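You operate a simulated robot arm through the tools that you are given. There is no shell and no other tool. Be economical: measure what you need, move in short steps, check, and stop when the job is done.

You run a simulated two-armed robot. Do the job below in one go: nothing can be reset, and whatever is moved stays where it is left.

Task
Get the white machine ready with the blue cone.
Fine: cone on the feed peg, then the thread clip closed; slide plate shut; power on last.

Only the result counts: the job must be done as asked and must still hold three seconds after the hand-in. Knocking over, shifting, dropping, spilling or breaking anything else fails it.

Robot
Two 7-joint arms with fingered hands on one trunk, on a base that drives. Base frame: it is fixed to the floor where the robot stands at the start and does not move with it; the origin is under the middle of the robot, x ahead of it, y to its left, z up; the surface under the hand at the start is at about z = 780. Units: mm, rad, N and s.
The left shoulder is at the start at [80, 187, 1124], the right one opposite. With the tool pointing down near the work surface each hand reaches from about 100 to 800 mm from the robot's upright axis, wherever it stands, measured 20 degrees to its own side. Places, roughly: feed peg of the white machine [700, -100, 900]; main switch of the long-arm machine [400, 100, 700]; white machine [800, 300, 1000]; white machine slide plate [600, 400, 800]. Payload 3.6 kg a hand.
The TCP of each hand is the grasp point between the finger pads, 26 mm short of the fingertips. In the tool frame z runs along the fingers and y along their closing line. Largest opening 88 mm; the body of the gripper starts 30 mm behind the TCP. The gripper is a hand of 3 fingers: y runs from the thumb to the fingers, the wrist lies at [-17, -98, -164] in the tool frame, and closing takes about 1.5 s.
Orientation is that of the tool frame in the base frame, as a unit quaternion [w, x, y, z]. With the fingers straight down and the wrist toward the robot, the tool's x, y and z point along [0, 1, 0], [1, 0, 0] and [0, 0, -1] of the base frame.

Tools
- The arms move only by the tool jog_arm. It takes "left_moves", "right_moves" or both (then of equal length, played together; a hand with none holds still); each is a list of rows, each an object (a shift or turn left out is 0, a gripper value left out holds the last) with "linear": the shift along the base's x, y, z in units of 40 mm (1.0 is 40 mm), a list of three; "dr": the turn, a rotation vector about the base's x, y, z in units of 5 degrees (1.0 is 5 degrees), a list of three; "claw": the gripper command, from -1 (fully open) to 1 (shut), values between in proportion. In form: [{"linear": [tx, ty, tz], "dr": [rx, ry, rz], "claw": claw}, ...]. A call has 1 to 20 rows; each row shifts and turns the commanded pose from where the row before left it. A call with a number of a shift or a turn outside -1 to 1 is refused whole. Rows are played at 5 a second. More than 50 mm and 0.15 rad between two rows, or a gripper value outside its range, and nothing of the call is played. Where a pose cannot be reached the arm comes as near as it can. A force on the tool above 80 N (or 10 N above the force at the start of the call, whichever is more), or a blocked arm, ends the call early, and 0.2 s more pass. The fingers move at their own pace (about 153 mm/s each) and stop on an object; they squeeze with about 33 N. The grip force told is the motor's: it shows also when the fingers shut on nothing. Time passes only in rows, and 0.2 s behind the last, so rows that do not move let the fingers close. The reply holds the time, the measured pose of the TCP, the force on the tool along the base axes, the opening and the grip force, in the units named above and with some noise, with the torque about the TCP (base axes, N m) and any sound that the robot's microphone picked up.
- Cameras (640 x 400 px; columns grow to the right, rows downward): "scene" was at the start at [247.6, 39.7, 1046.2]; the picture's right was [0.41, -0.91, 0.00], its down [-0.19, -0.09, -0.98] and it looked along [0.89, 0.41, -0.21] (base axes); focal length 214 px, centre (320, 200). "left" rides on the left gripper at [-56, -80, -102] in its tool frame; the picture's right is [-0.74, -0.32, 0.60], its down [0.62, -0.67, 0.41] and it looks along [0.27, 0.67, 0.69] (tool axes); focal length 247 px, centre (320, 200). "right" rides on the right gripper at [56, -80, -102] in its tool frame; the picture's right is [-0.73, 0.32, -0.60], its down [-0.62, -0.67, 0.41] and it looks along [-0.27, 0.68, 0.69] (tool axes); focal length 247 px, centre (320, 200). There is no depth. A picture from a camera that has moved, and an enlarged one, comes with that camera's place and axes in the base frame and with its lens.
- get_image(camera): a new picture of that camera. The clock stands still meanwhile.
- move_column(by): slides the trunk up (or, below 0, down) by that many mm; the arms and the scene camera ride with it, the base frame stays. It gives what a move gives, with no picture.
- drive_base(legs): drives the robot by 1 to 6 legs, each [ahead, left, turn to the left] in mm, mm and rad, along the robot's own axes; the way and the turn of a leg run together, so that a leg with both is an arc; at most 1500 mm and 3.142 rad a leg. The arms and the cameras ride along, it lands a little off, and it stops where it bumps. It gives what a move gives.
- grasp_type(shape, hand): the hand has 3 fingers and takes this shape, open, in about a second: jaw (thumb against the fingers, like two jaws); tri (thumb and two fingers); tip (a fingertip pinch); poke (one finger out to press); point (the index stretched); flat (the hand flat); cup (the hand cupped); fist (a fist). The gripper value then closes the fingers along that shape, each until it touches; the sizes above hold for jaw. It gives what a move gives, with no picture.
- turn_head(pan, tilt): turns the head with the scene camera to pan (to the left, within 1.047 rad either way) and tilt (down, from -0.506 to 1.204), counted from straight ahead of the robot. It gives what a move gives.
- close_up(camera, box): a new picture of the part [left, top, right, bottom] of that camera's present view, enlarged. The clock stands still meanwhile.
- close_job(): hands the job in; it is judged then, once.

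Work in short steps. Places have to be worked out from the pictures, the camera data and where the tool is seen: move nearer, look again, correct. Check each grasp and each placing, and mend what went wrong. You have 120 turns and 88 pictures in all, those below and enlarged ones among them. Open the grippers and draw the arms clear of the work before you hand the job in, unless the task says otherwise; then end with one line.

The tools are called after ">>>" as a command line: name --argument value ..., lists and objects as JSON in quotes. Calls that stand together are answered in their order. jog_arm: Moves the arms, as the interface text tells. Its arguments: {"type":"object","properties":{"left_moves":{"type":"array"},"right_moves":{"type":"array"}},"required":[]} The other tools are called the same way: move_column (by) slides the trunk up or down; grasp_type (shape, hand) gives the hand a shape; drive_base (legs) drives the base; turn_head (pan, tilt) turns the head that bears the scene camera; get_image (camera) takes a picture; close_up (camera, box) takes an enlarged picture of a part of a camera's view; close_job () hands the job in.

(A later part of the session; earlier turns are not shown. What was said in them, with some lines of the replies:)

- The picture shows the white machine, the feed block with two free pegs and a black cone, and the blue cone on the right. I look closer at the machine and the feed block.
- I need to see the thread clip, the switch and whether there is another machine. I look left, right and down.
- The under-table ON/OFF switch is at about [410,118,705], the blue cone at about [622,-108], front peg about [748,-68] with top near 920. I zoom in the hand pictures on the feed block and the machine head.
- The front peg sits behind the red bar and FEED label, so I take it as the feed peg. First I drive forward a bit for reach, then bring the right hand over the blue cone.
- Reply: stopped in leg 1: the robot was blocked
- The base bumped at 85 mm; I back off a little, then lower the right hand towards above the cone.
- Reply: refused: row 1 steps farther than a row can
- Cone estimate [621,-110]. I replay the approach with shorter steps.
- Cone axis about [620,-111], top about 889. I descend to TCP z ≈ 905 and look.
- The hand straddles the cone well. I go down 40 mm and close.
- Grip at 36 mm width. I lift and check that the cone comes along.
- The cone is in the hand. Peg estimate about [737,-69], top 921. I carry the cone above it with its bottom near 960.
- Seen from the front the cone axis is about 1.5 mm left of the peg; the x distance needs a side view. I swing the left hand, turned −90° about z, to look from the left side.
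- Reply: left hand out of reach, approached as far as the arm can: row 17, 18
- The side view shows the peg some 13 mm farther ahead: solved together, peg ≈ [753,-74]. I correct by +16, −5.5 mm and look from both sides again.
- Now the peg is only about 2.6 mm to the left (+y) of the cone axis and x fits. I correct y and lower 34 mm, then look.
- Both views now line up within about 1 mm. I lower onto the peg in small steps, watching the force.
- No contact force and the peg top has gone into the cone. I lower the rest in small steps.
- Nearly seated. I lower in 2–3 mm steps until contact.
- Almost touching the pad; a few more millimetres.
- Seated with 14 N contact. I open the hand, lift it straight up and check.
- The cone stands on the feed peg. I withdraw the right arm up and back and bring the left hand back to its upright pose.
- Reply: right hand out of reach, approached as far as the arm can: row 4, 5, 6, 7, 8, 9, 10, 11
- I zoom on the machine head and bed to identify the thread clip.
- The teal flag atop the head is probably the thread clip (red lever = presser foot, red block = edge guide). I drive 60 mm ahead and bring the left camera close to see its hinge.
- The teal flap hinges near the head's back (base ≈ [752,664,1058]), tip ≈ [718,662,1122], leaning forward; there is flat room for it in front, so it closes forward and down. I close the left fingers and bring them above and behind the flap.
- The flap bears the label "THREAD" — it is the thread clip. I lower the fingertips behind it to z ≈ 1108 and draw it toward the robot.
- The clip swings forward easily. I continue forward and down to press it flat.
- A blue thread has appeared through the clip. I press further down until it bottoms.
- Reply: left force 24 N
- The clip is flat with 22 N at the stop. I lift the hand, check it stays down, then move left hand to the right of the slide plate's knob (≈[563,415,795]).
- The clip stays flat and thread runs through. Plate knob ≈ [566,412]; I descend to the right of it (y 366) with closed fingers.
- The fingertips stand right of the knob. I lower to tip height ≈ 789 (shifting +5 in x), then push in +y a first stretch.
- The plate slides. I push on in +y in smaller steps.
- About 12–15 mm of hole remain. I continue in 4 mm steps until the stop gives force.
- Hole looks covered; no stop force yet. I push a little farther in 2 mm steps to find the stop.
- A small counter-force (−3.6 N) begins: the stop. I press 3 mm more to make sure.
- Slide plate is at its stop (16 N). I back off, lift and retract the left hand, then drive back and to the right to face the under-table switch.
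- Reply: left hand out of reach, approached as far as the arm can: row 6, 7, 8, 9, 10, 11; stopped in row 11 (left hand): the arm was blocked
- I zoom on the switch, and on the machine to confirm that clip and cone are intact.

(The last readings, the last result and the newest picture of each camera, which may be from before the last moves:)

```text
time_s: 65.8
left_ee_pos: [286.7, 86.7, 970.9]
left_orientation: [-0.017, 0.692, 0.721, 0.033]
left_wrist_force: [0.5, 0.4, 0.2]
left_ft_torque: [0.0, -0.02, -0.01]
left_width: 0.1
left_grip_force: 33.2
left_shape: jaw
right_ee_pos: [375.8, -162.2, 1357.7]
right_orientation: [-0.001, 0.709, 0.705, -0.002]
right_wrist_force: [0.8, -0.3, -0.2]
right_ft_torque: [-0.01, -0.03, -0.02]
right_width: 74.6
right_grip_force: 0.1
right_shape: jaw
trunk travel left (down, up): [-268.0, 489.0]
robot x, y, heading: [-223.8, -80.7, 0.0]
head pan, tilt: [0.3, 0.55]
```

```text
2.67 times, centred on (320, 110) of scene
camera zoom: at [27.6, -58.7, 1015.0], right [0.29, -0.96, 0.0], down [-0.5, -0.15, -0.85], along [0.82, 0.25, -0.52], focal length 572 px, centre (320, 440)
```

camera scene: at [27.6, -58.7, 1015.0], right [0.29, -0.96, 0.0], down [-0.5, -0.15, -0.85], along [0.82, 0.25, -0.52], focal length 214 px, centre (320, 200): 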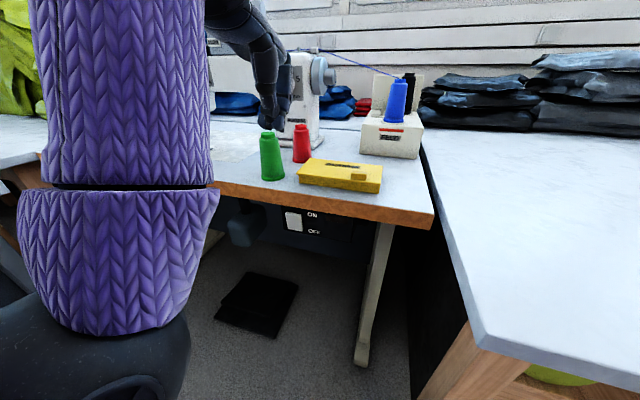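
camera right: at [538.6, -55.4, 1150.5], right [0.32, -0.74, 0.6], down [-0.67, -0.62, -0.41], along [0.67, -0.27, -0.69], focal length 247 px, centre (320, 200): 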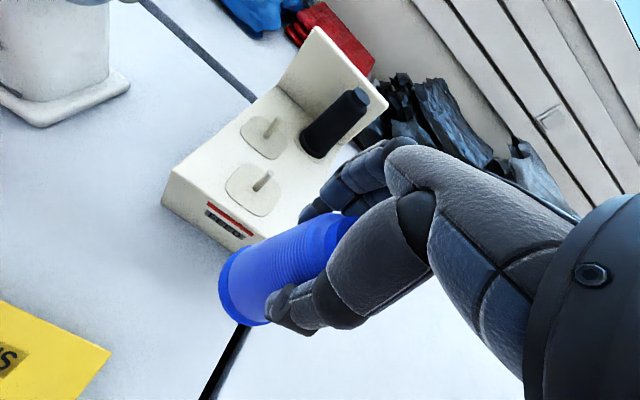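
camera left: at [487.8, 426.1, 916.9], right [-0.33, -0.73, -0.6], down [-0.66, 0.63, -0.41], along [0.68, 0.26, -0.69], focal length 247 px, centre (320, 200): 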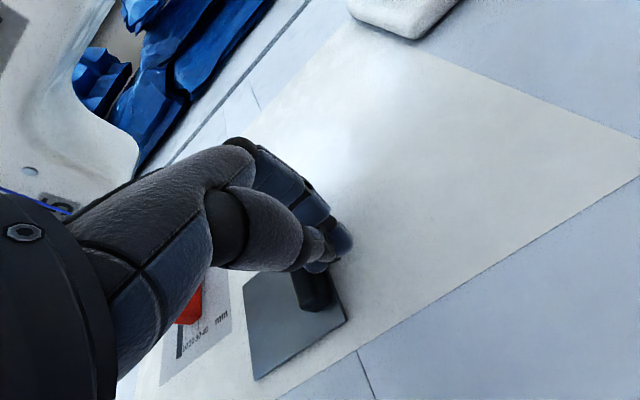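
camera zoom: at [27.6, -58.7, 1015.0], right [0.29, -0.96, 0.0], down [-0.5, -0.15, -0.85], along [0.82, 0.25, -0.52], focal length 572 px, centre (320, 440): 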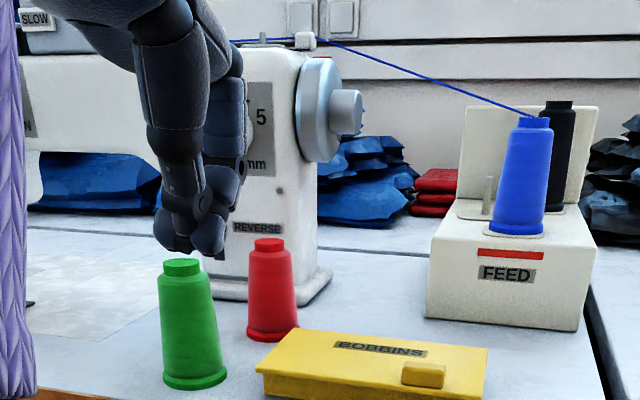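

The rocker (ON at top) is centred ≈ [407,123,701], top spot ≈ [405,121,715]. I give the left hand the poke shape and turn it to point ahead while lowering it in front of the table edge.

>>> grasp_type --hand "left" --shape "poke"

>>> jog_arm --left_moves '[{"linear": [0, 0.05, -0.3], "dr": [0, -1, 0]}, {"linear": [0, 0.05, -0.3], "dr": [0, -1, 0]}, {"linear": [0, 0.05, -0.3], "dr": [0, -1, 0]}, {"linear": [0, 0.05, -0.3], "dr": [0, -1, 0]}, {"linear": [0, 0.05, -0.3], "dr": [0, -1, 0]}, {"linear": [0, 0.05, -0.3], "dr": [0, -1, 0]}, {"linear": [0, 0.05, -0.3], "dr": [0, -1, 0]}, {"linear": [0, 0.05, -0.3], "dr": [0, -1, 0]}, {"linear": [0, 0.05, -0.3], "dr": [0, -1, 0]}, {"linear": [0, 0.05, -0.3], "dr": [0, -1, 0]}, {"linear": [0, 0.05, -0.3], "dr": [0, -1, 0]}, {"linear": [0, 0.05, -0.3], "dr": [0, -1, 0]}, {"linear": [0, 0.05, -0.3], "dr": [0, -1, 0]}, {"linear": [0, 0.05, -0.3], "dr": [0, -1, 0]}, {"linear": [0, 0.05, -0.3], "dr": [0, -1, 0]}, {"linear": [0, 0.05, -0.3], "dr": [0, -1, 0]}, {"linear": [0, 0.05, -0.3], "dr": [0, -1, 0]}, {"linear": [0, 0.05, -0.3], "dr": [0, -1, 0]}, {}]'

>>> get_image --camera "scene"

>>> get_image --camera "left"

```text
time_s: 66.7
left_ee_pos: [288.0, 84.3, 971.5]
left_orientation: [-0.015, 0.692, 0.721, 0.032]
left_wrist_force: [0.3, -0.6, -0.2]
left_ft_torque: [0.0, -0.02, -0.02]
left_width: 0.0
left_grip_force: 0.0
left_shape: poke
right_ee_pos: [375.2, -163.7, 1357.8]
right_orientation: [-0.002, 0.709, 0.705, -0.003]
right_wrist_force: [0.7, 1.3, 0.2]
right_ft_torque: [-0.01, 0.01, -0.01]
right_width: 74.6
right_grip_force: 0.0
right_shape: jaw
trunk travel left (down, up): [-268.0, 489.0]
robot x, y, heading: [-220.9, -86.8, 0.0]
head pan, tilt: [0.3, 0.55]
```

```text
time_s: 67.7
left_ee_pos: [313.7, 104.9, 994.2]
left_orientation: [0.14, 0.66, 0.71, 0.201]
left_wrist_force: [-0.8, 0.9, 0.9]
left_ft_torque: [-0.01, 0.01, 0.0]
left_width: 0.0
left_grip_force: 0.1
left_shape: poke
right_ee_pos: [376.4, -163.4, 1356.7]
right_orientation: [-0.002, 0.709, 0.705, -0.001]
right_wrist_force: [-0.1, 0.0, -0.7]
right_ft_torque: [-0.01, 0.01, 0.02]
right_width: 74.9
right_grip_force: 0.0
right_shape: jaw
trunk travel left (down, up): [-268.0, 489.0]
robot x, y, heading: [-223.5, -86.7, -0.003]
head pan, tilt: [0.3, 0.55]
stopped in row 4 (left hand): the arm was blocked; the commanded pose is now the measured one
```

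```text
24 pictures are left
camera scene: at [27.7, -58.7, 1014.9], right [0.29, -0.96, 0.0], down [-0.5, -0.15, -0.85], along [0.82, 0.25, -0.52], focal length 214 px, centre (320, 200)
```

scene: 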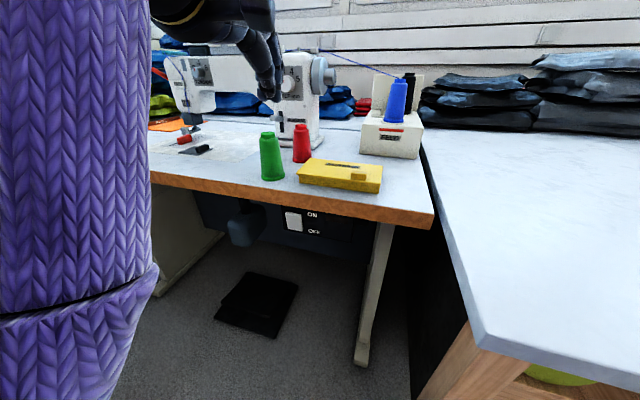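

```text
23 pictures are left
camera left: at [200.8, 35.7, 1041.9], right [0.06, -0.69, -0.73], down [-0.45, 0.63, -0.63], along [0.89, 0.37, -0.27], focal length 247 px, centre (320, 200)
```

left: 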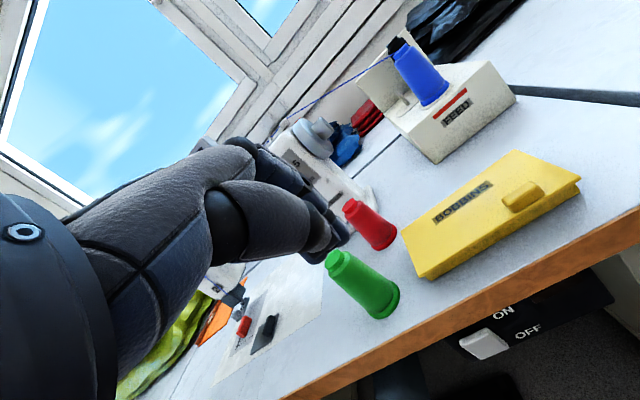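

The arm was blocked by its folded pose. I first open it up (higher and further left), then turn the hand forward there; the column can lower it afterwards.

>>> jog_arm --left_moves '[{"linear": [0.3, 0.5, 0.6]}, {"linear": [0.3, 0.5, 0.6]}, {"linear": [0.3, 0.5, 0.6]}, {"linear": [0.3, 0.5, 0.6]}, {"linear": [0, 0, 0.2], "dr": [0, -1, 0]}, {"linear": [0, 0, 0.2], "dr": [0, -1, 0]}, {"linear": [0, 0, 0.2], "dr": [0, -1, 0]}, {"linear": [0, 0, 0.2], "dr": [0, -1, 0]}, {"linear": [0, 0, 0.2], "dr": [0, -1, 0]}, {"linear": [0, 0, 0.2], "dr": [0, -1, 0]}]'

```text
time_s: 69.9
left_ee_pos: [362.1, 184.0, 1139.5]
left_orientation: [0.321, 0.586, 0.649, 0.364]
left_wrist_force: [-0.5, 1.5, 0.2]
left_ft_torque: [-0.02, -0.02, 0.0]
left_width: 0.0
left_grip_force: 0.1
left_shape: poke
right_ee_pos: [375.9, -163.0, 1359.2]
right_orientation: [-0.002, 0.709, 0.706, -0.003]
right_wrist_force: [-0.6, -0.2, -0.6]
right_ft_torque: [-0.01, -0.01, -0.01]
right_width: 74.7
right_grip_force: 0.0
right_shape: jaw
trunk travel left (down, up): [-268.0, 489.0]
robot x, y, heading: [-222.4, -87.2, -0.005]
head pan, tilt: [0.3, 0.55]
```

Works. I complete the turn (~32°) to point straight ahead, drawing back to x ≈ 290.

>>> jog_arm --left_moves '[{"linear": [-0.2, -0.1, 0], "dr": [0.03, -0.91, -0.18]}, {"linear": [-0.2, -0.1, 0], "dr": [0.03, -0.91, -0.18]}, {"linear": [-0.2, -0.1, 0], "dr": [0.03, -0.91, -0.18]}, {"linear": [-0.2, -0.1, 0], "dr": [0.03, -0.91, -0.18]}, {"linear": [-0.2, -0.1, 0], "dr": [0.03, -0.91, -0.18]}, {"linear": [-0.2, -0.1, 0], "dr": [0.03, -0.91, -0.18]}, {"linear": [-0.2, -0.1, 0], "dr": [0.03, -0.91, -0.18]}]'

```text
time_s: 71.5
left_ee_pos: [304.5, 155.4, 1139.0]
left_orientation: [0.501, 0.5, 0.5, 0.499]
left_wrist_force: [-0.3, 0.5, 0.2]
left_ft_torque: [0.0, -0.02, 0.0]
left_width: 0.0
left_grip_force: 0.0
left_shape: poke
right_ee_pos: [374.8, -163.6, 1357.7]
right_orientation: [-0.002, 0.709, 0.705, -0.002]
right_wrist_force: [0.4, 0.0, 0.1]
right_ft_torque: [0.02, 0.02, -0.04]
right_width: 74.7
right_grip_force: 0.0
right_shape: jaw
trunk travel left (down, up): [-268.0, 489.0]
robot x, y, heading: [-221.3, -88.3, -0.003]
head pan, tilt: [0.3, 0.55]
```

The hand points straight ahead. I lower the trunk 220 mm, then check from the scene camera.

>>> move_column --by -220

>>> jog_arm --left_moves '[{"linear": [-0.1, -0.15, -0.8]}, {"linear": [-0.1, -0.15, -0.8]}, {"linear": [0, -0.15, -0.8]}, {"linear": [0, -0.15, -0.8]}, {"linear": [0, -0.15, -0.8]}, {"linear": [0, -0.1, -0.8]}, {}]'

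>>> turn_head --pan 0.35 --tilt 0.2

>>> get_image --camera "scene"

```text
time_s: 73.8
left_ee_pos: [349.0, 156.4, 867.9]
left_orientation: [0.469, 0.531, 0.53, 0.467]
left_wrist_force: [0.1, 0.9, 0.6]
left_ft_torque: [-0.02, 0.0, -0.04]
left_width: 0.0
left_grip_force: 0.0
left_shape: poke
right_ee_pos: [514.5, -164.4, 993.9]
right_orientation: [-0.092, 0.702, 0.7, -0.093]
right_wrist_force: [0.2, 0.3, -0.3]
right_ft_torque: [-0.01, -0.06, 0.04]
right_width: 74.6
right_grip_force: 0.1
right_shape: jaw
trunk travel left (down, up): [-48.0, 709.0]
robot x, y, heading: [-222.2, -84.5, -0.006]
head pan, tilt: [0.3, 0.55]
```

```text
time_s: 75.4
left_ee_pos: [342.5, 121.9, 674.8]
left_orientation: [0.468, 0.532, 0.53, 0.466]
left_wrist_force: [0.9, 0.3, -0.3]
left_ft_torque: [-0.01, 0.01, 0.02]
left_width: 0.3
left_grip_force: 0.0
left_shape: poke
right_ee_pos: [513.9, -164.4, 993.4]
right_orientation: [-0.094, 0.703, 0.699, -0.094]
right_wrist_force: [-0.5, -0.2, -0.3]
right_ft_torque: [0.02, 0.01, -0.03]
right_width: 74.9
right_grip_force: 0.1
right_shape: jaw
trunk travel left (down, up): [-48.0, 709.0]
robot x, y, heading: [-218.2, -83.6, -0.005]
head pan, tilt: [0.3, 0.55]
```

```text
time_s: 76.3
left_ee_pos: [341.2, 123.8, 674.4]
left_orientation: [0.468, 0.531, 0.53, 0.466]
left_wrist_force: [0.3, 0.0, 0.0]
left_ft_torque: [-0.03, 0.01, -0.01]
left_width: 0.0
left_grip_force: 0.1
left_shape: poke
right_ee_pos: [513.4, -164.7, 992.4]
right_orientation: [-0.093, 0.703, 0.699, -0.094]
right_wrist_force: [-1.6, 0.0, 0.0]
right_ft_torque: [-0.02, -0.02, -0.06]
right_width: 74.9
right_grip_force: 0.0
right_shape: jaw
trunk travel left (down, up): [-48.0, 709.0]
robot x, y, heading: [-219.0, -86.2, -0.006]
head pan, tilt: [0.351, 0.201]
```

```text
22 pictures are left
camera scene: at [74.3, -53.5, 806.6], right [0.34, -0.94, 0.0], down [-0.19, -0.07, -0.98], along [0.92, 0.33, -0.2], focal length 214 px, centre (320, 200)
```

scene: 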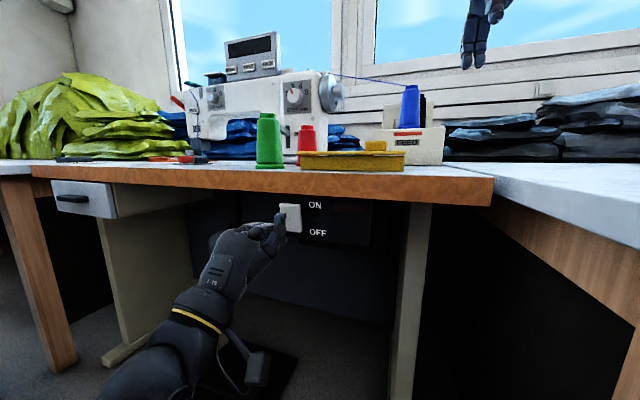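

The trunk leans while lowering, but nothing touched. I zoom in on the finger and the rocker.

>>> close_up --camera "scene" --box '[200, 180, 340, 290]'

>>> get_image --camera "left"

```text
3.64 times, centred on (270, 235) of scene
camera zoom: at [74.3, -53.5, 806.6], right [0.34, -0.94, 0.0], down [-0.19, -0.07, -0.98], along [0.92, 0.33, -0.2], focal length 780 px, centre (502, 73)
```

zoom: 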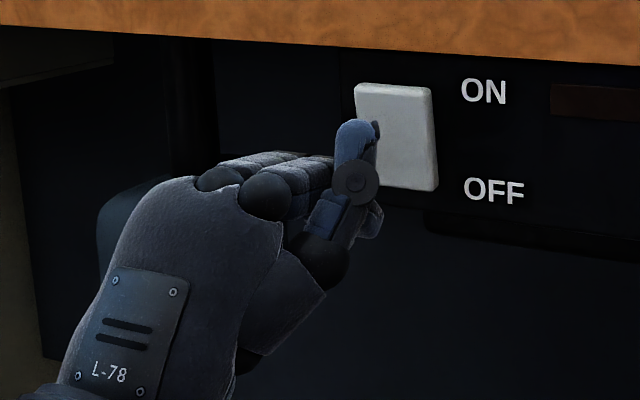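

```text
20 pictures are left
camera left: at [230.2, 67.7, 607.3], right [0.55, -0.74, -0.39], down [0.32, 0.62, -0.71], along [0.77, 0.27, 0.58], focal length 247 px, centre (320, 200)
```

left: 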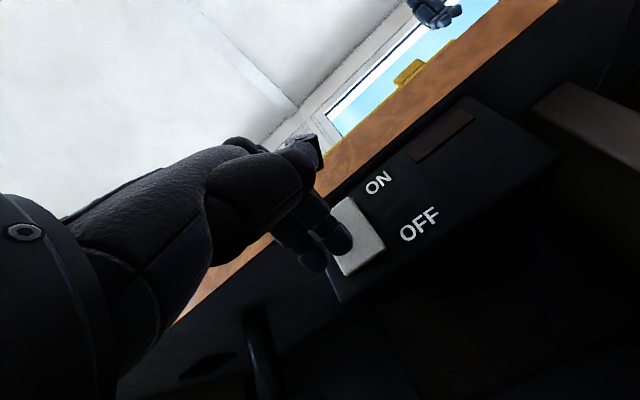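

The poke finger sticks upward, so its tip is uncertain; I return to the jaw shape, shut, whose tip is known, backing off first.

>>> jog_arm --left_moves '[{"linear": [-0.8, 0, 0]}, {}]'

>>> grasp_type --hand "left" --shape "jaw"

>>> jog_arm --left_moves '[{"claw": 1}, {"linear": [0, 0, 0.5], "dr": [0, -0.7, 0]}, {"linear": [0, 0, 0.45], "dr": [0, -0.7, 0]}, {}, {}, {}, {}]'

>>> close_up --camera "scene" --box '[200, 180, 340, 290]'

```text
time_s: 76.9
left_ee_pos: [310.4, 123.1, 676.1]
left_orientation: [0.467, 0.531, 0.531, 0.466]
left_wrist_force: [-1.1, 1.1, -0.1]
left_ft_torque: [0.01, -0.03, 0.0]
left_width: 0.0
left_grip_force: 0.1
left_shape: poke
right_ee_pos: [514.3, -162.9, 992.8]
right_orientation: [-0.093, 0.703, 0.699, -0.094]
right_wrist_force: [1.0, 0.1, 0.0]
right_ft_torque: [-0.02, 0.01, -0.05]
right_width: 74.8
right_grip_force: 0.1
right_shape: jaw
trunk travel left (down, up): [-48.0, 709.0]
robot x, y, heading: [-218.8, -83.7, -0.006]
head pan, tilt: [0.351, 0.201]
```

```text
time_s: 77.8
left_ee_pos: [311.1, 121.8, 674.9]
left_orientation: [0.468, 0.531, 0.53, 0.466]
left_wrist_force: [-0.1, 0.0, -0.3]
left_ft_torque: [-0.01, -0.03, 0.0]
left_width: 88.0
left_grip_force: 0.0
left_shape: jaw
right_ee_pos: [513.7, -163.4, 993.5]
right_orientation: [-0.093, 0.702, 0.7, -0.094]
right_wrist_force: [0.5, -0.6, 0.4]
right_ft_torque: [-0.04, -0.02, -0.01]
right_width: 74.8
right_grip_force: 0.0
right_shape: jaw
trunk travel left (down, up): [-48.0, 709.0]
robot x, y, heading: [-220.2, -84.4, -0.004]
head pan, tilt: [0.351, 0.201]
```

```text
time_s: 79.4
left_ee_pos: [310.5, 121.5, 712.5]
left_orientation: [0.499, 0.501, 0.502, 0.499]
left_wrist_force: [0.5, 0.8, -0.1]
left_ft_torque: [0.01, -0.01, 0.0]
left_width: 0.0
left_grip_force: 33.0
left_shape: jaw
right_ee_pos: [513.0, -164.2, 993.2]
right_orientation: [-0.093, 0.702, 0.7, -0.094]
right_wrist_force: [-0.2, -0.8, -0.3]
right_ft_torque: [0.01, 0.02, -0.01]
right_width: 74.7
right_grip_force: 0.0
right_shape: jaw
trunk travel left (down, up): [-48.0, 709.0]
robot x, y, heading: [-220.5, -86.5, -0.003]
head pan, tilt: [0.351, 0.201]
```

```text
3.64 times, centred on (270, 235) of scene
camera zoom: at [74.3, -53.4, 806.7], right [0.34, -0.94, 0.0], down [-0.19, -0.07, -0.98], along [0.92, 0.33, -0.2], focal length 780 px, centre (502, 73)
```

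zoom: 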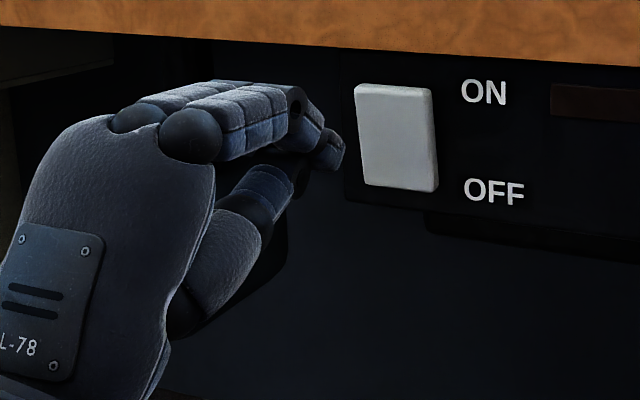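

The tip is aligned with the rocker's upper part (y≈122, z≈713). I advance 56 mm, then look before pressing.

>>> jog_arm --left_moves '[{"linear": [0.5, 0, 0.03]}, {"linear": [0.5, 0, 0]}, {"linear": [0.4, 0, 0]}, {}]'

>>> close_up --camera "scene" --box '[230, 180, 350, 270]'

```text
time_s: 80.4
left_ee_pos: [365.7, 122.6, 714.2]
left_orientation: [0.499, 0.502, 0.501, 0.498]
left_wrist_force: [0.5, 0.1, 0.1]
left_ft_torque: [-0.01, -0.02, 0.02]
left_width: 0.3
left_grip_force: 33.4
left_shape: jaw
right_ee_pos: [514.0, -164.3, 992.7]
right_orientation: [-0.094, 0.702, 0.699, -0.094]
right_wrist_force: [-0.3, 0.8, 0.0]
right_ft_torque: [-0.05, 0.03, 0.03]
right_width: 74.4
right_grip_force: 0.1
right_shape: jaw
trunk travel left (down, up): [-48.0, 709.0]
robot x, y, heading: [-221.3, -86.3, -0.002]
head pan, tilt: [0.351, 0.201]
```

```text
4.44 times, centred on (290, 225) of scene
camera zoom: at [74.3, -53.4, 806.7], right [0.34, -0.94, 0.0], down [-0.19, -0.07, -0.98], along [0.92, 0.33, -0.2], focal length 953 px, centre (453, 89)
```

zoom: 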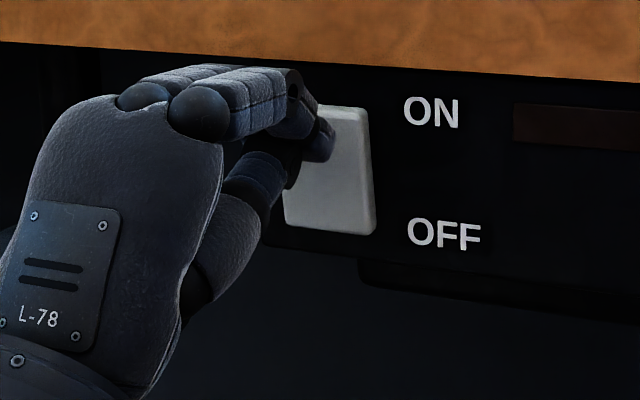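

The tip faces the upper half and the knuckles clear the table edge. I press forward in small steps.

>>> jog_arm --left_moves '[{"linear": [0.12, 0, 0]}, {"linear": [0.12, 0, 0]}, {"linear": [0.1, 0, 0]}, {}]'

>>> jog_arm --left_moves '[{"linear": [0.1, 0, 0]}, {"linear": [0.1, 0, 0]}, {}]'

>>> close_up --camera "scene" --box '[230, 180, 350, 270]'

```text
time_s: 81.4
left_ee_pos: [378.3, 122.6, 714.5]
left_orientation: [0.499, 0.501, 0.501, 0.498]
left_wrist_force: [-3.8, -0.4, -0.1]
left_ft_torque: [0.01, 0.01, 0.0]
left_width: 0.2
left_grip_force: 32.8
left_shape: jaw
right_ee_pos: [514.5, -164.5, 994.0]
right_orientation: [-0.093, 0.703, 0.699, -0.094]
right_wrist_force: [0.1, -0.1, -0.7]
right_ft_torque: [-0.03, -0.01, 0.05]
right_width: 74.6
right_grip_force: 0.1
right_shape: jaw
trunk travel left (down, up): [-48.0, 709.0]
robot x, y, heading: [-218.7, -87.9, -0.004]
head pan, tilt: [0.351, 0.201]
```

```text
time_s: 82.3
left_ee_pos: [380.3, 122.8, 716.3]
left_orientation: [0.503, 0.499, 0.499, 0.5]
left_wrist_force: [-33.6, 0.4, 0.7]
left_ft_torque: [0.04, 0.1, 0.03]
left_width: 0.0
left_grip_force: 33.1
left_shape: jaw
right_ee_pos: [511.2, -164.2, 994.1]
right_orientation: [-0.092, 0.702, 0.699, -0.093]
right_wrist_force: [-0.3, 0.3, -0.8]
right_ft_torque: [-0.02, 0.0, -0.01]
right_width: 75.0
right_grip_force: 0.1
right_shape: jaw
trunk travel left (down, up): [-48.0, 709.0]
robot x, y, heading: [-222.6, -86.3, 0.001]
head pan, tilt: [0.351, 0.201]
stopped in row 3 (left hand): the force on the tool passed its limit at 81 N (the readings are from after the stop); the commanded pose is now the measured one
```

```text
4.44 times, centred on (290, 225) of scene
camera zoom: at [71.3, -53.0, 807.5], right [0.34, -0.94, 0.0], down [-0.19, -0.07, -0.98], along [0.92, 0.33, -0.2], focal length 953 px, centre (453, 89)
```

zoom: 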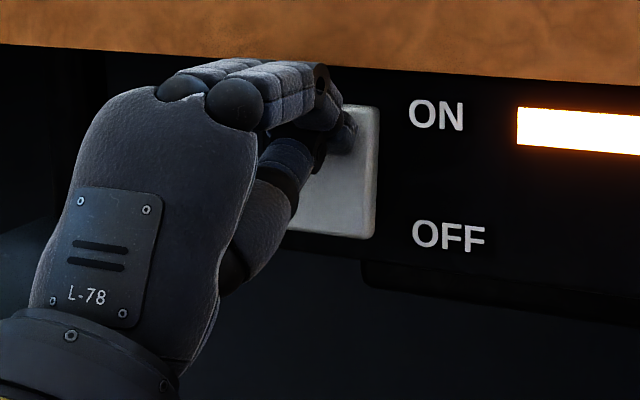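

The switch light is on: power is ON. I withdraw the hand straight back, then check everything.

>>> jog_arm --left_moves '[{"linear": [-0.5, 0, 0]}, {"linear": [-0.8, 0, 0]}, {"linear": [-0.8, 0, 0]}, {"claw": -1}, {}, {}, {}]'

>>> get_image --camera "scene"

>>> close_up --camera "scene" --box '[160, 30, 300, 180]'

```text
time_s: 83.9
left_ee_pos: [298.0, 123.1, 711.7]
left_orientation: [0.499, 0.501, 0.502, 0.498]
left_wrist_force: [-0.2, 0.4, -0.7]
left_ft_torque: [0.0, 0.02, -0.02]
left_width: 87.8
left_grip_force: 0.1
left_shape: jaw
right_ee_pos: [513.6, -163.9, 992.4]
right_orientation: [-0.093, 0.703, 0.698, -0.094]
right_wrist_force: [-0.4, -0.3, -0.5]
right_ft_torque: [0.03, 0.02, -0.01]
right_width: 74.4
right_grip_force: 0.1
right_shape: jaw
trunk travel left (down, up): [-48.0, 709.0]
robot x, y, heading: [-221.8, -88.2, 0.001]
head pan, tilt: [0.351, 0.201]
```

```text
16 pictures are left
camera scene: at [73.5, -53.2, 806.7], right [0.34, -0.94, 0.0], down [-0.19, -0.07, -0.98], along [0.92, 0.33, -0.2], focal length 214 px, centre (320, 200)
```

scene: 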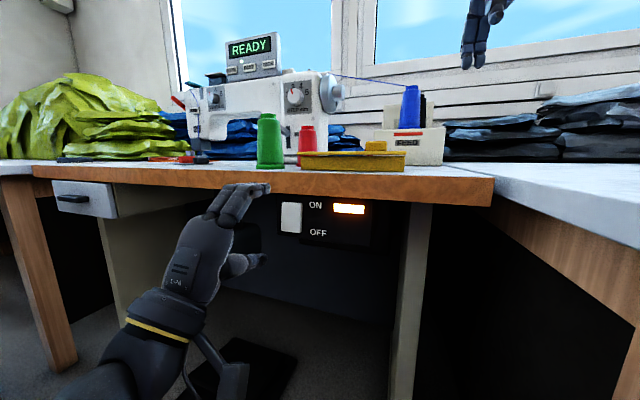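

```text
2.67 times, centred on (230, 105) of scene
camera zoom: at [73.5, -53.2, 806.7], right [0.34, -0.94, 0.0], down [-0.19, -0.07, -0.98], along [0.92, 0.33, -0.2], focal length 572 px, centre (560, 453)
```

zoom: 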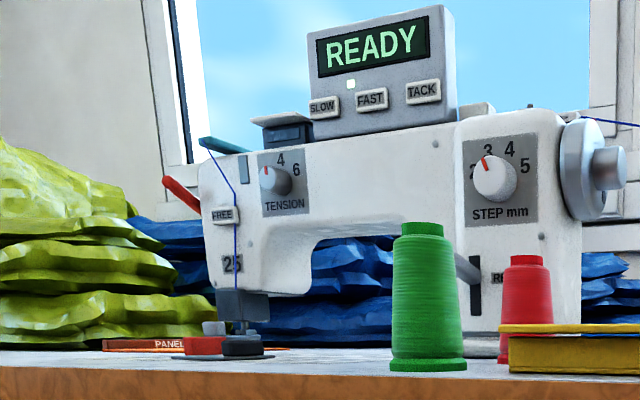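

The display reads READY; clip is flat, cone on its peg. I drive back so both arms are clear of the work.

>>> drive_base --legs '[[-250, 0, 0]]'

>>> get_image --camera "scene"

```text
time_s: 85.8
left_ee_pos: [44.7, 124.1, 713.0]
left_orientation: [0.5, 0.501, 0.5, 0.499]
left_wrist_force: [0.7, -0.1, -0.1]
left_ft_torque: [-0.02, 0.0, -0.02]
left_width: 87.7
left_grip_force: 0.1
left_shape: jaw
right_ee_pos: [260.2, -162.6, 993.6]
right_orientation: [-0.094, 0.702, 0.7, -0.093]
right_wrist_force: [0.4, -1.5, -0.3]
right_ft_torque: [0.0, -0.02, -0.02]
right_width: 74.6
right_grip_force: 0.0
right_shape: jaw
trunk travel left (down, up): [-48.0, 709.0]
robot x, y, heading: [-474.4, -82.2, 0.002]
head pan, tilt: [0.351, 0.201]
```

```text
14 pictures are left
camera scene: at [-179.2, -52.0, 806.7], right [0.34, -0.94, 0.0], down [-0.19, -0.07, -0.98], along [0.92, 0.34, -0.2], focal length 214 px, centre (320, 200)
```

scene: 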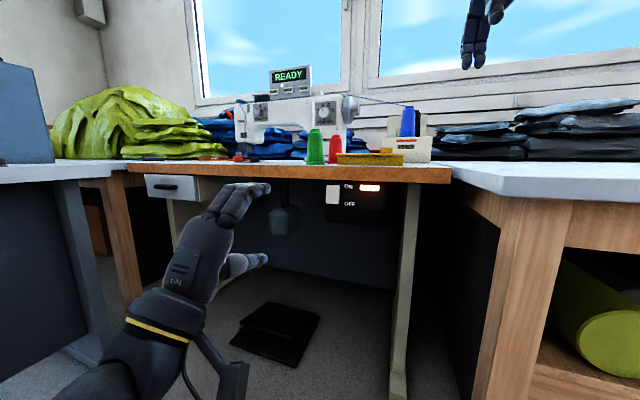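

Everything is in place and the machine shows READY; I hand the job in.

>>> close_job

```text
The job is handed in.
```

The white machine is ready: the blue cone is on the feed peg, the thread clip is closed, the slide plate is shut, and power went on last. The display reads READY, and both arms are open and clear of the work.
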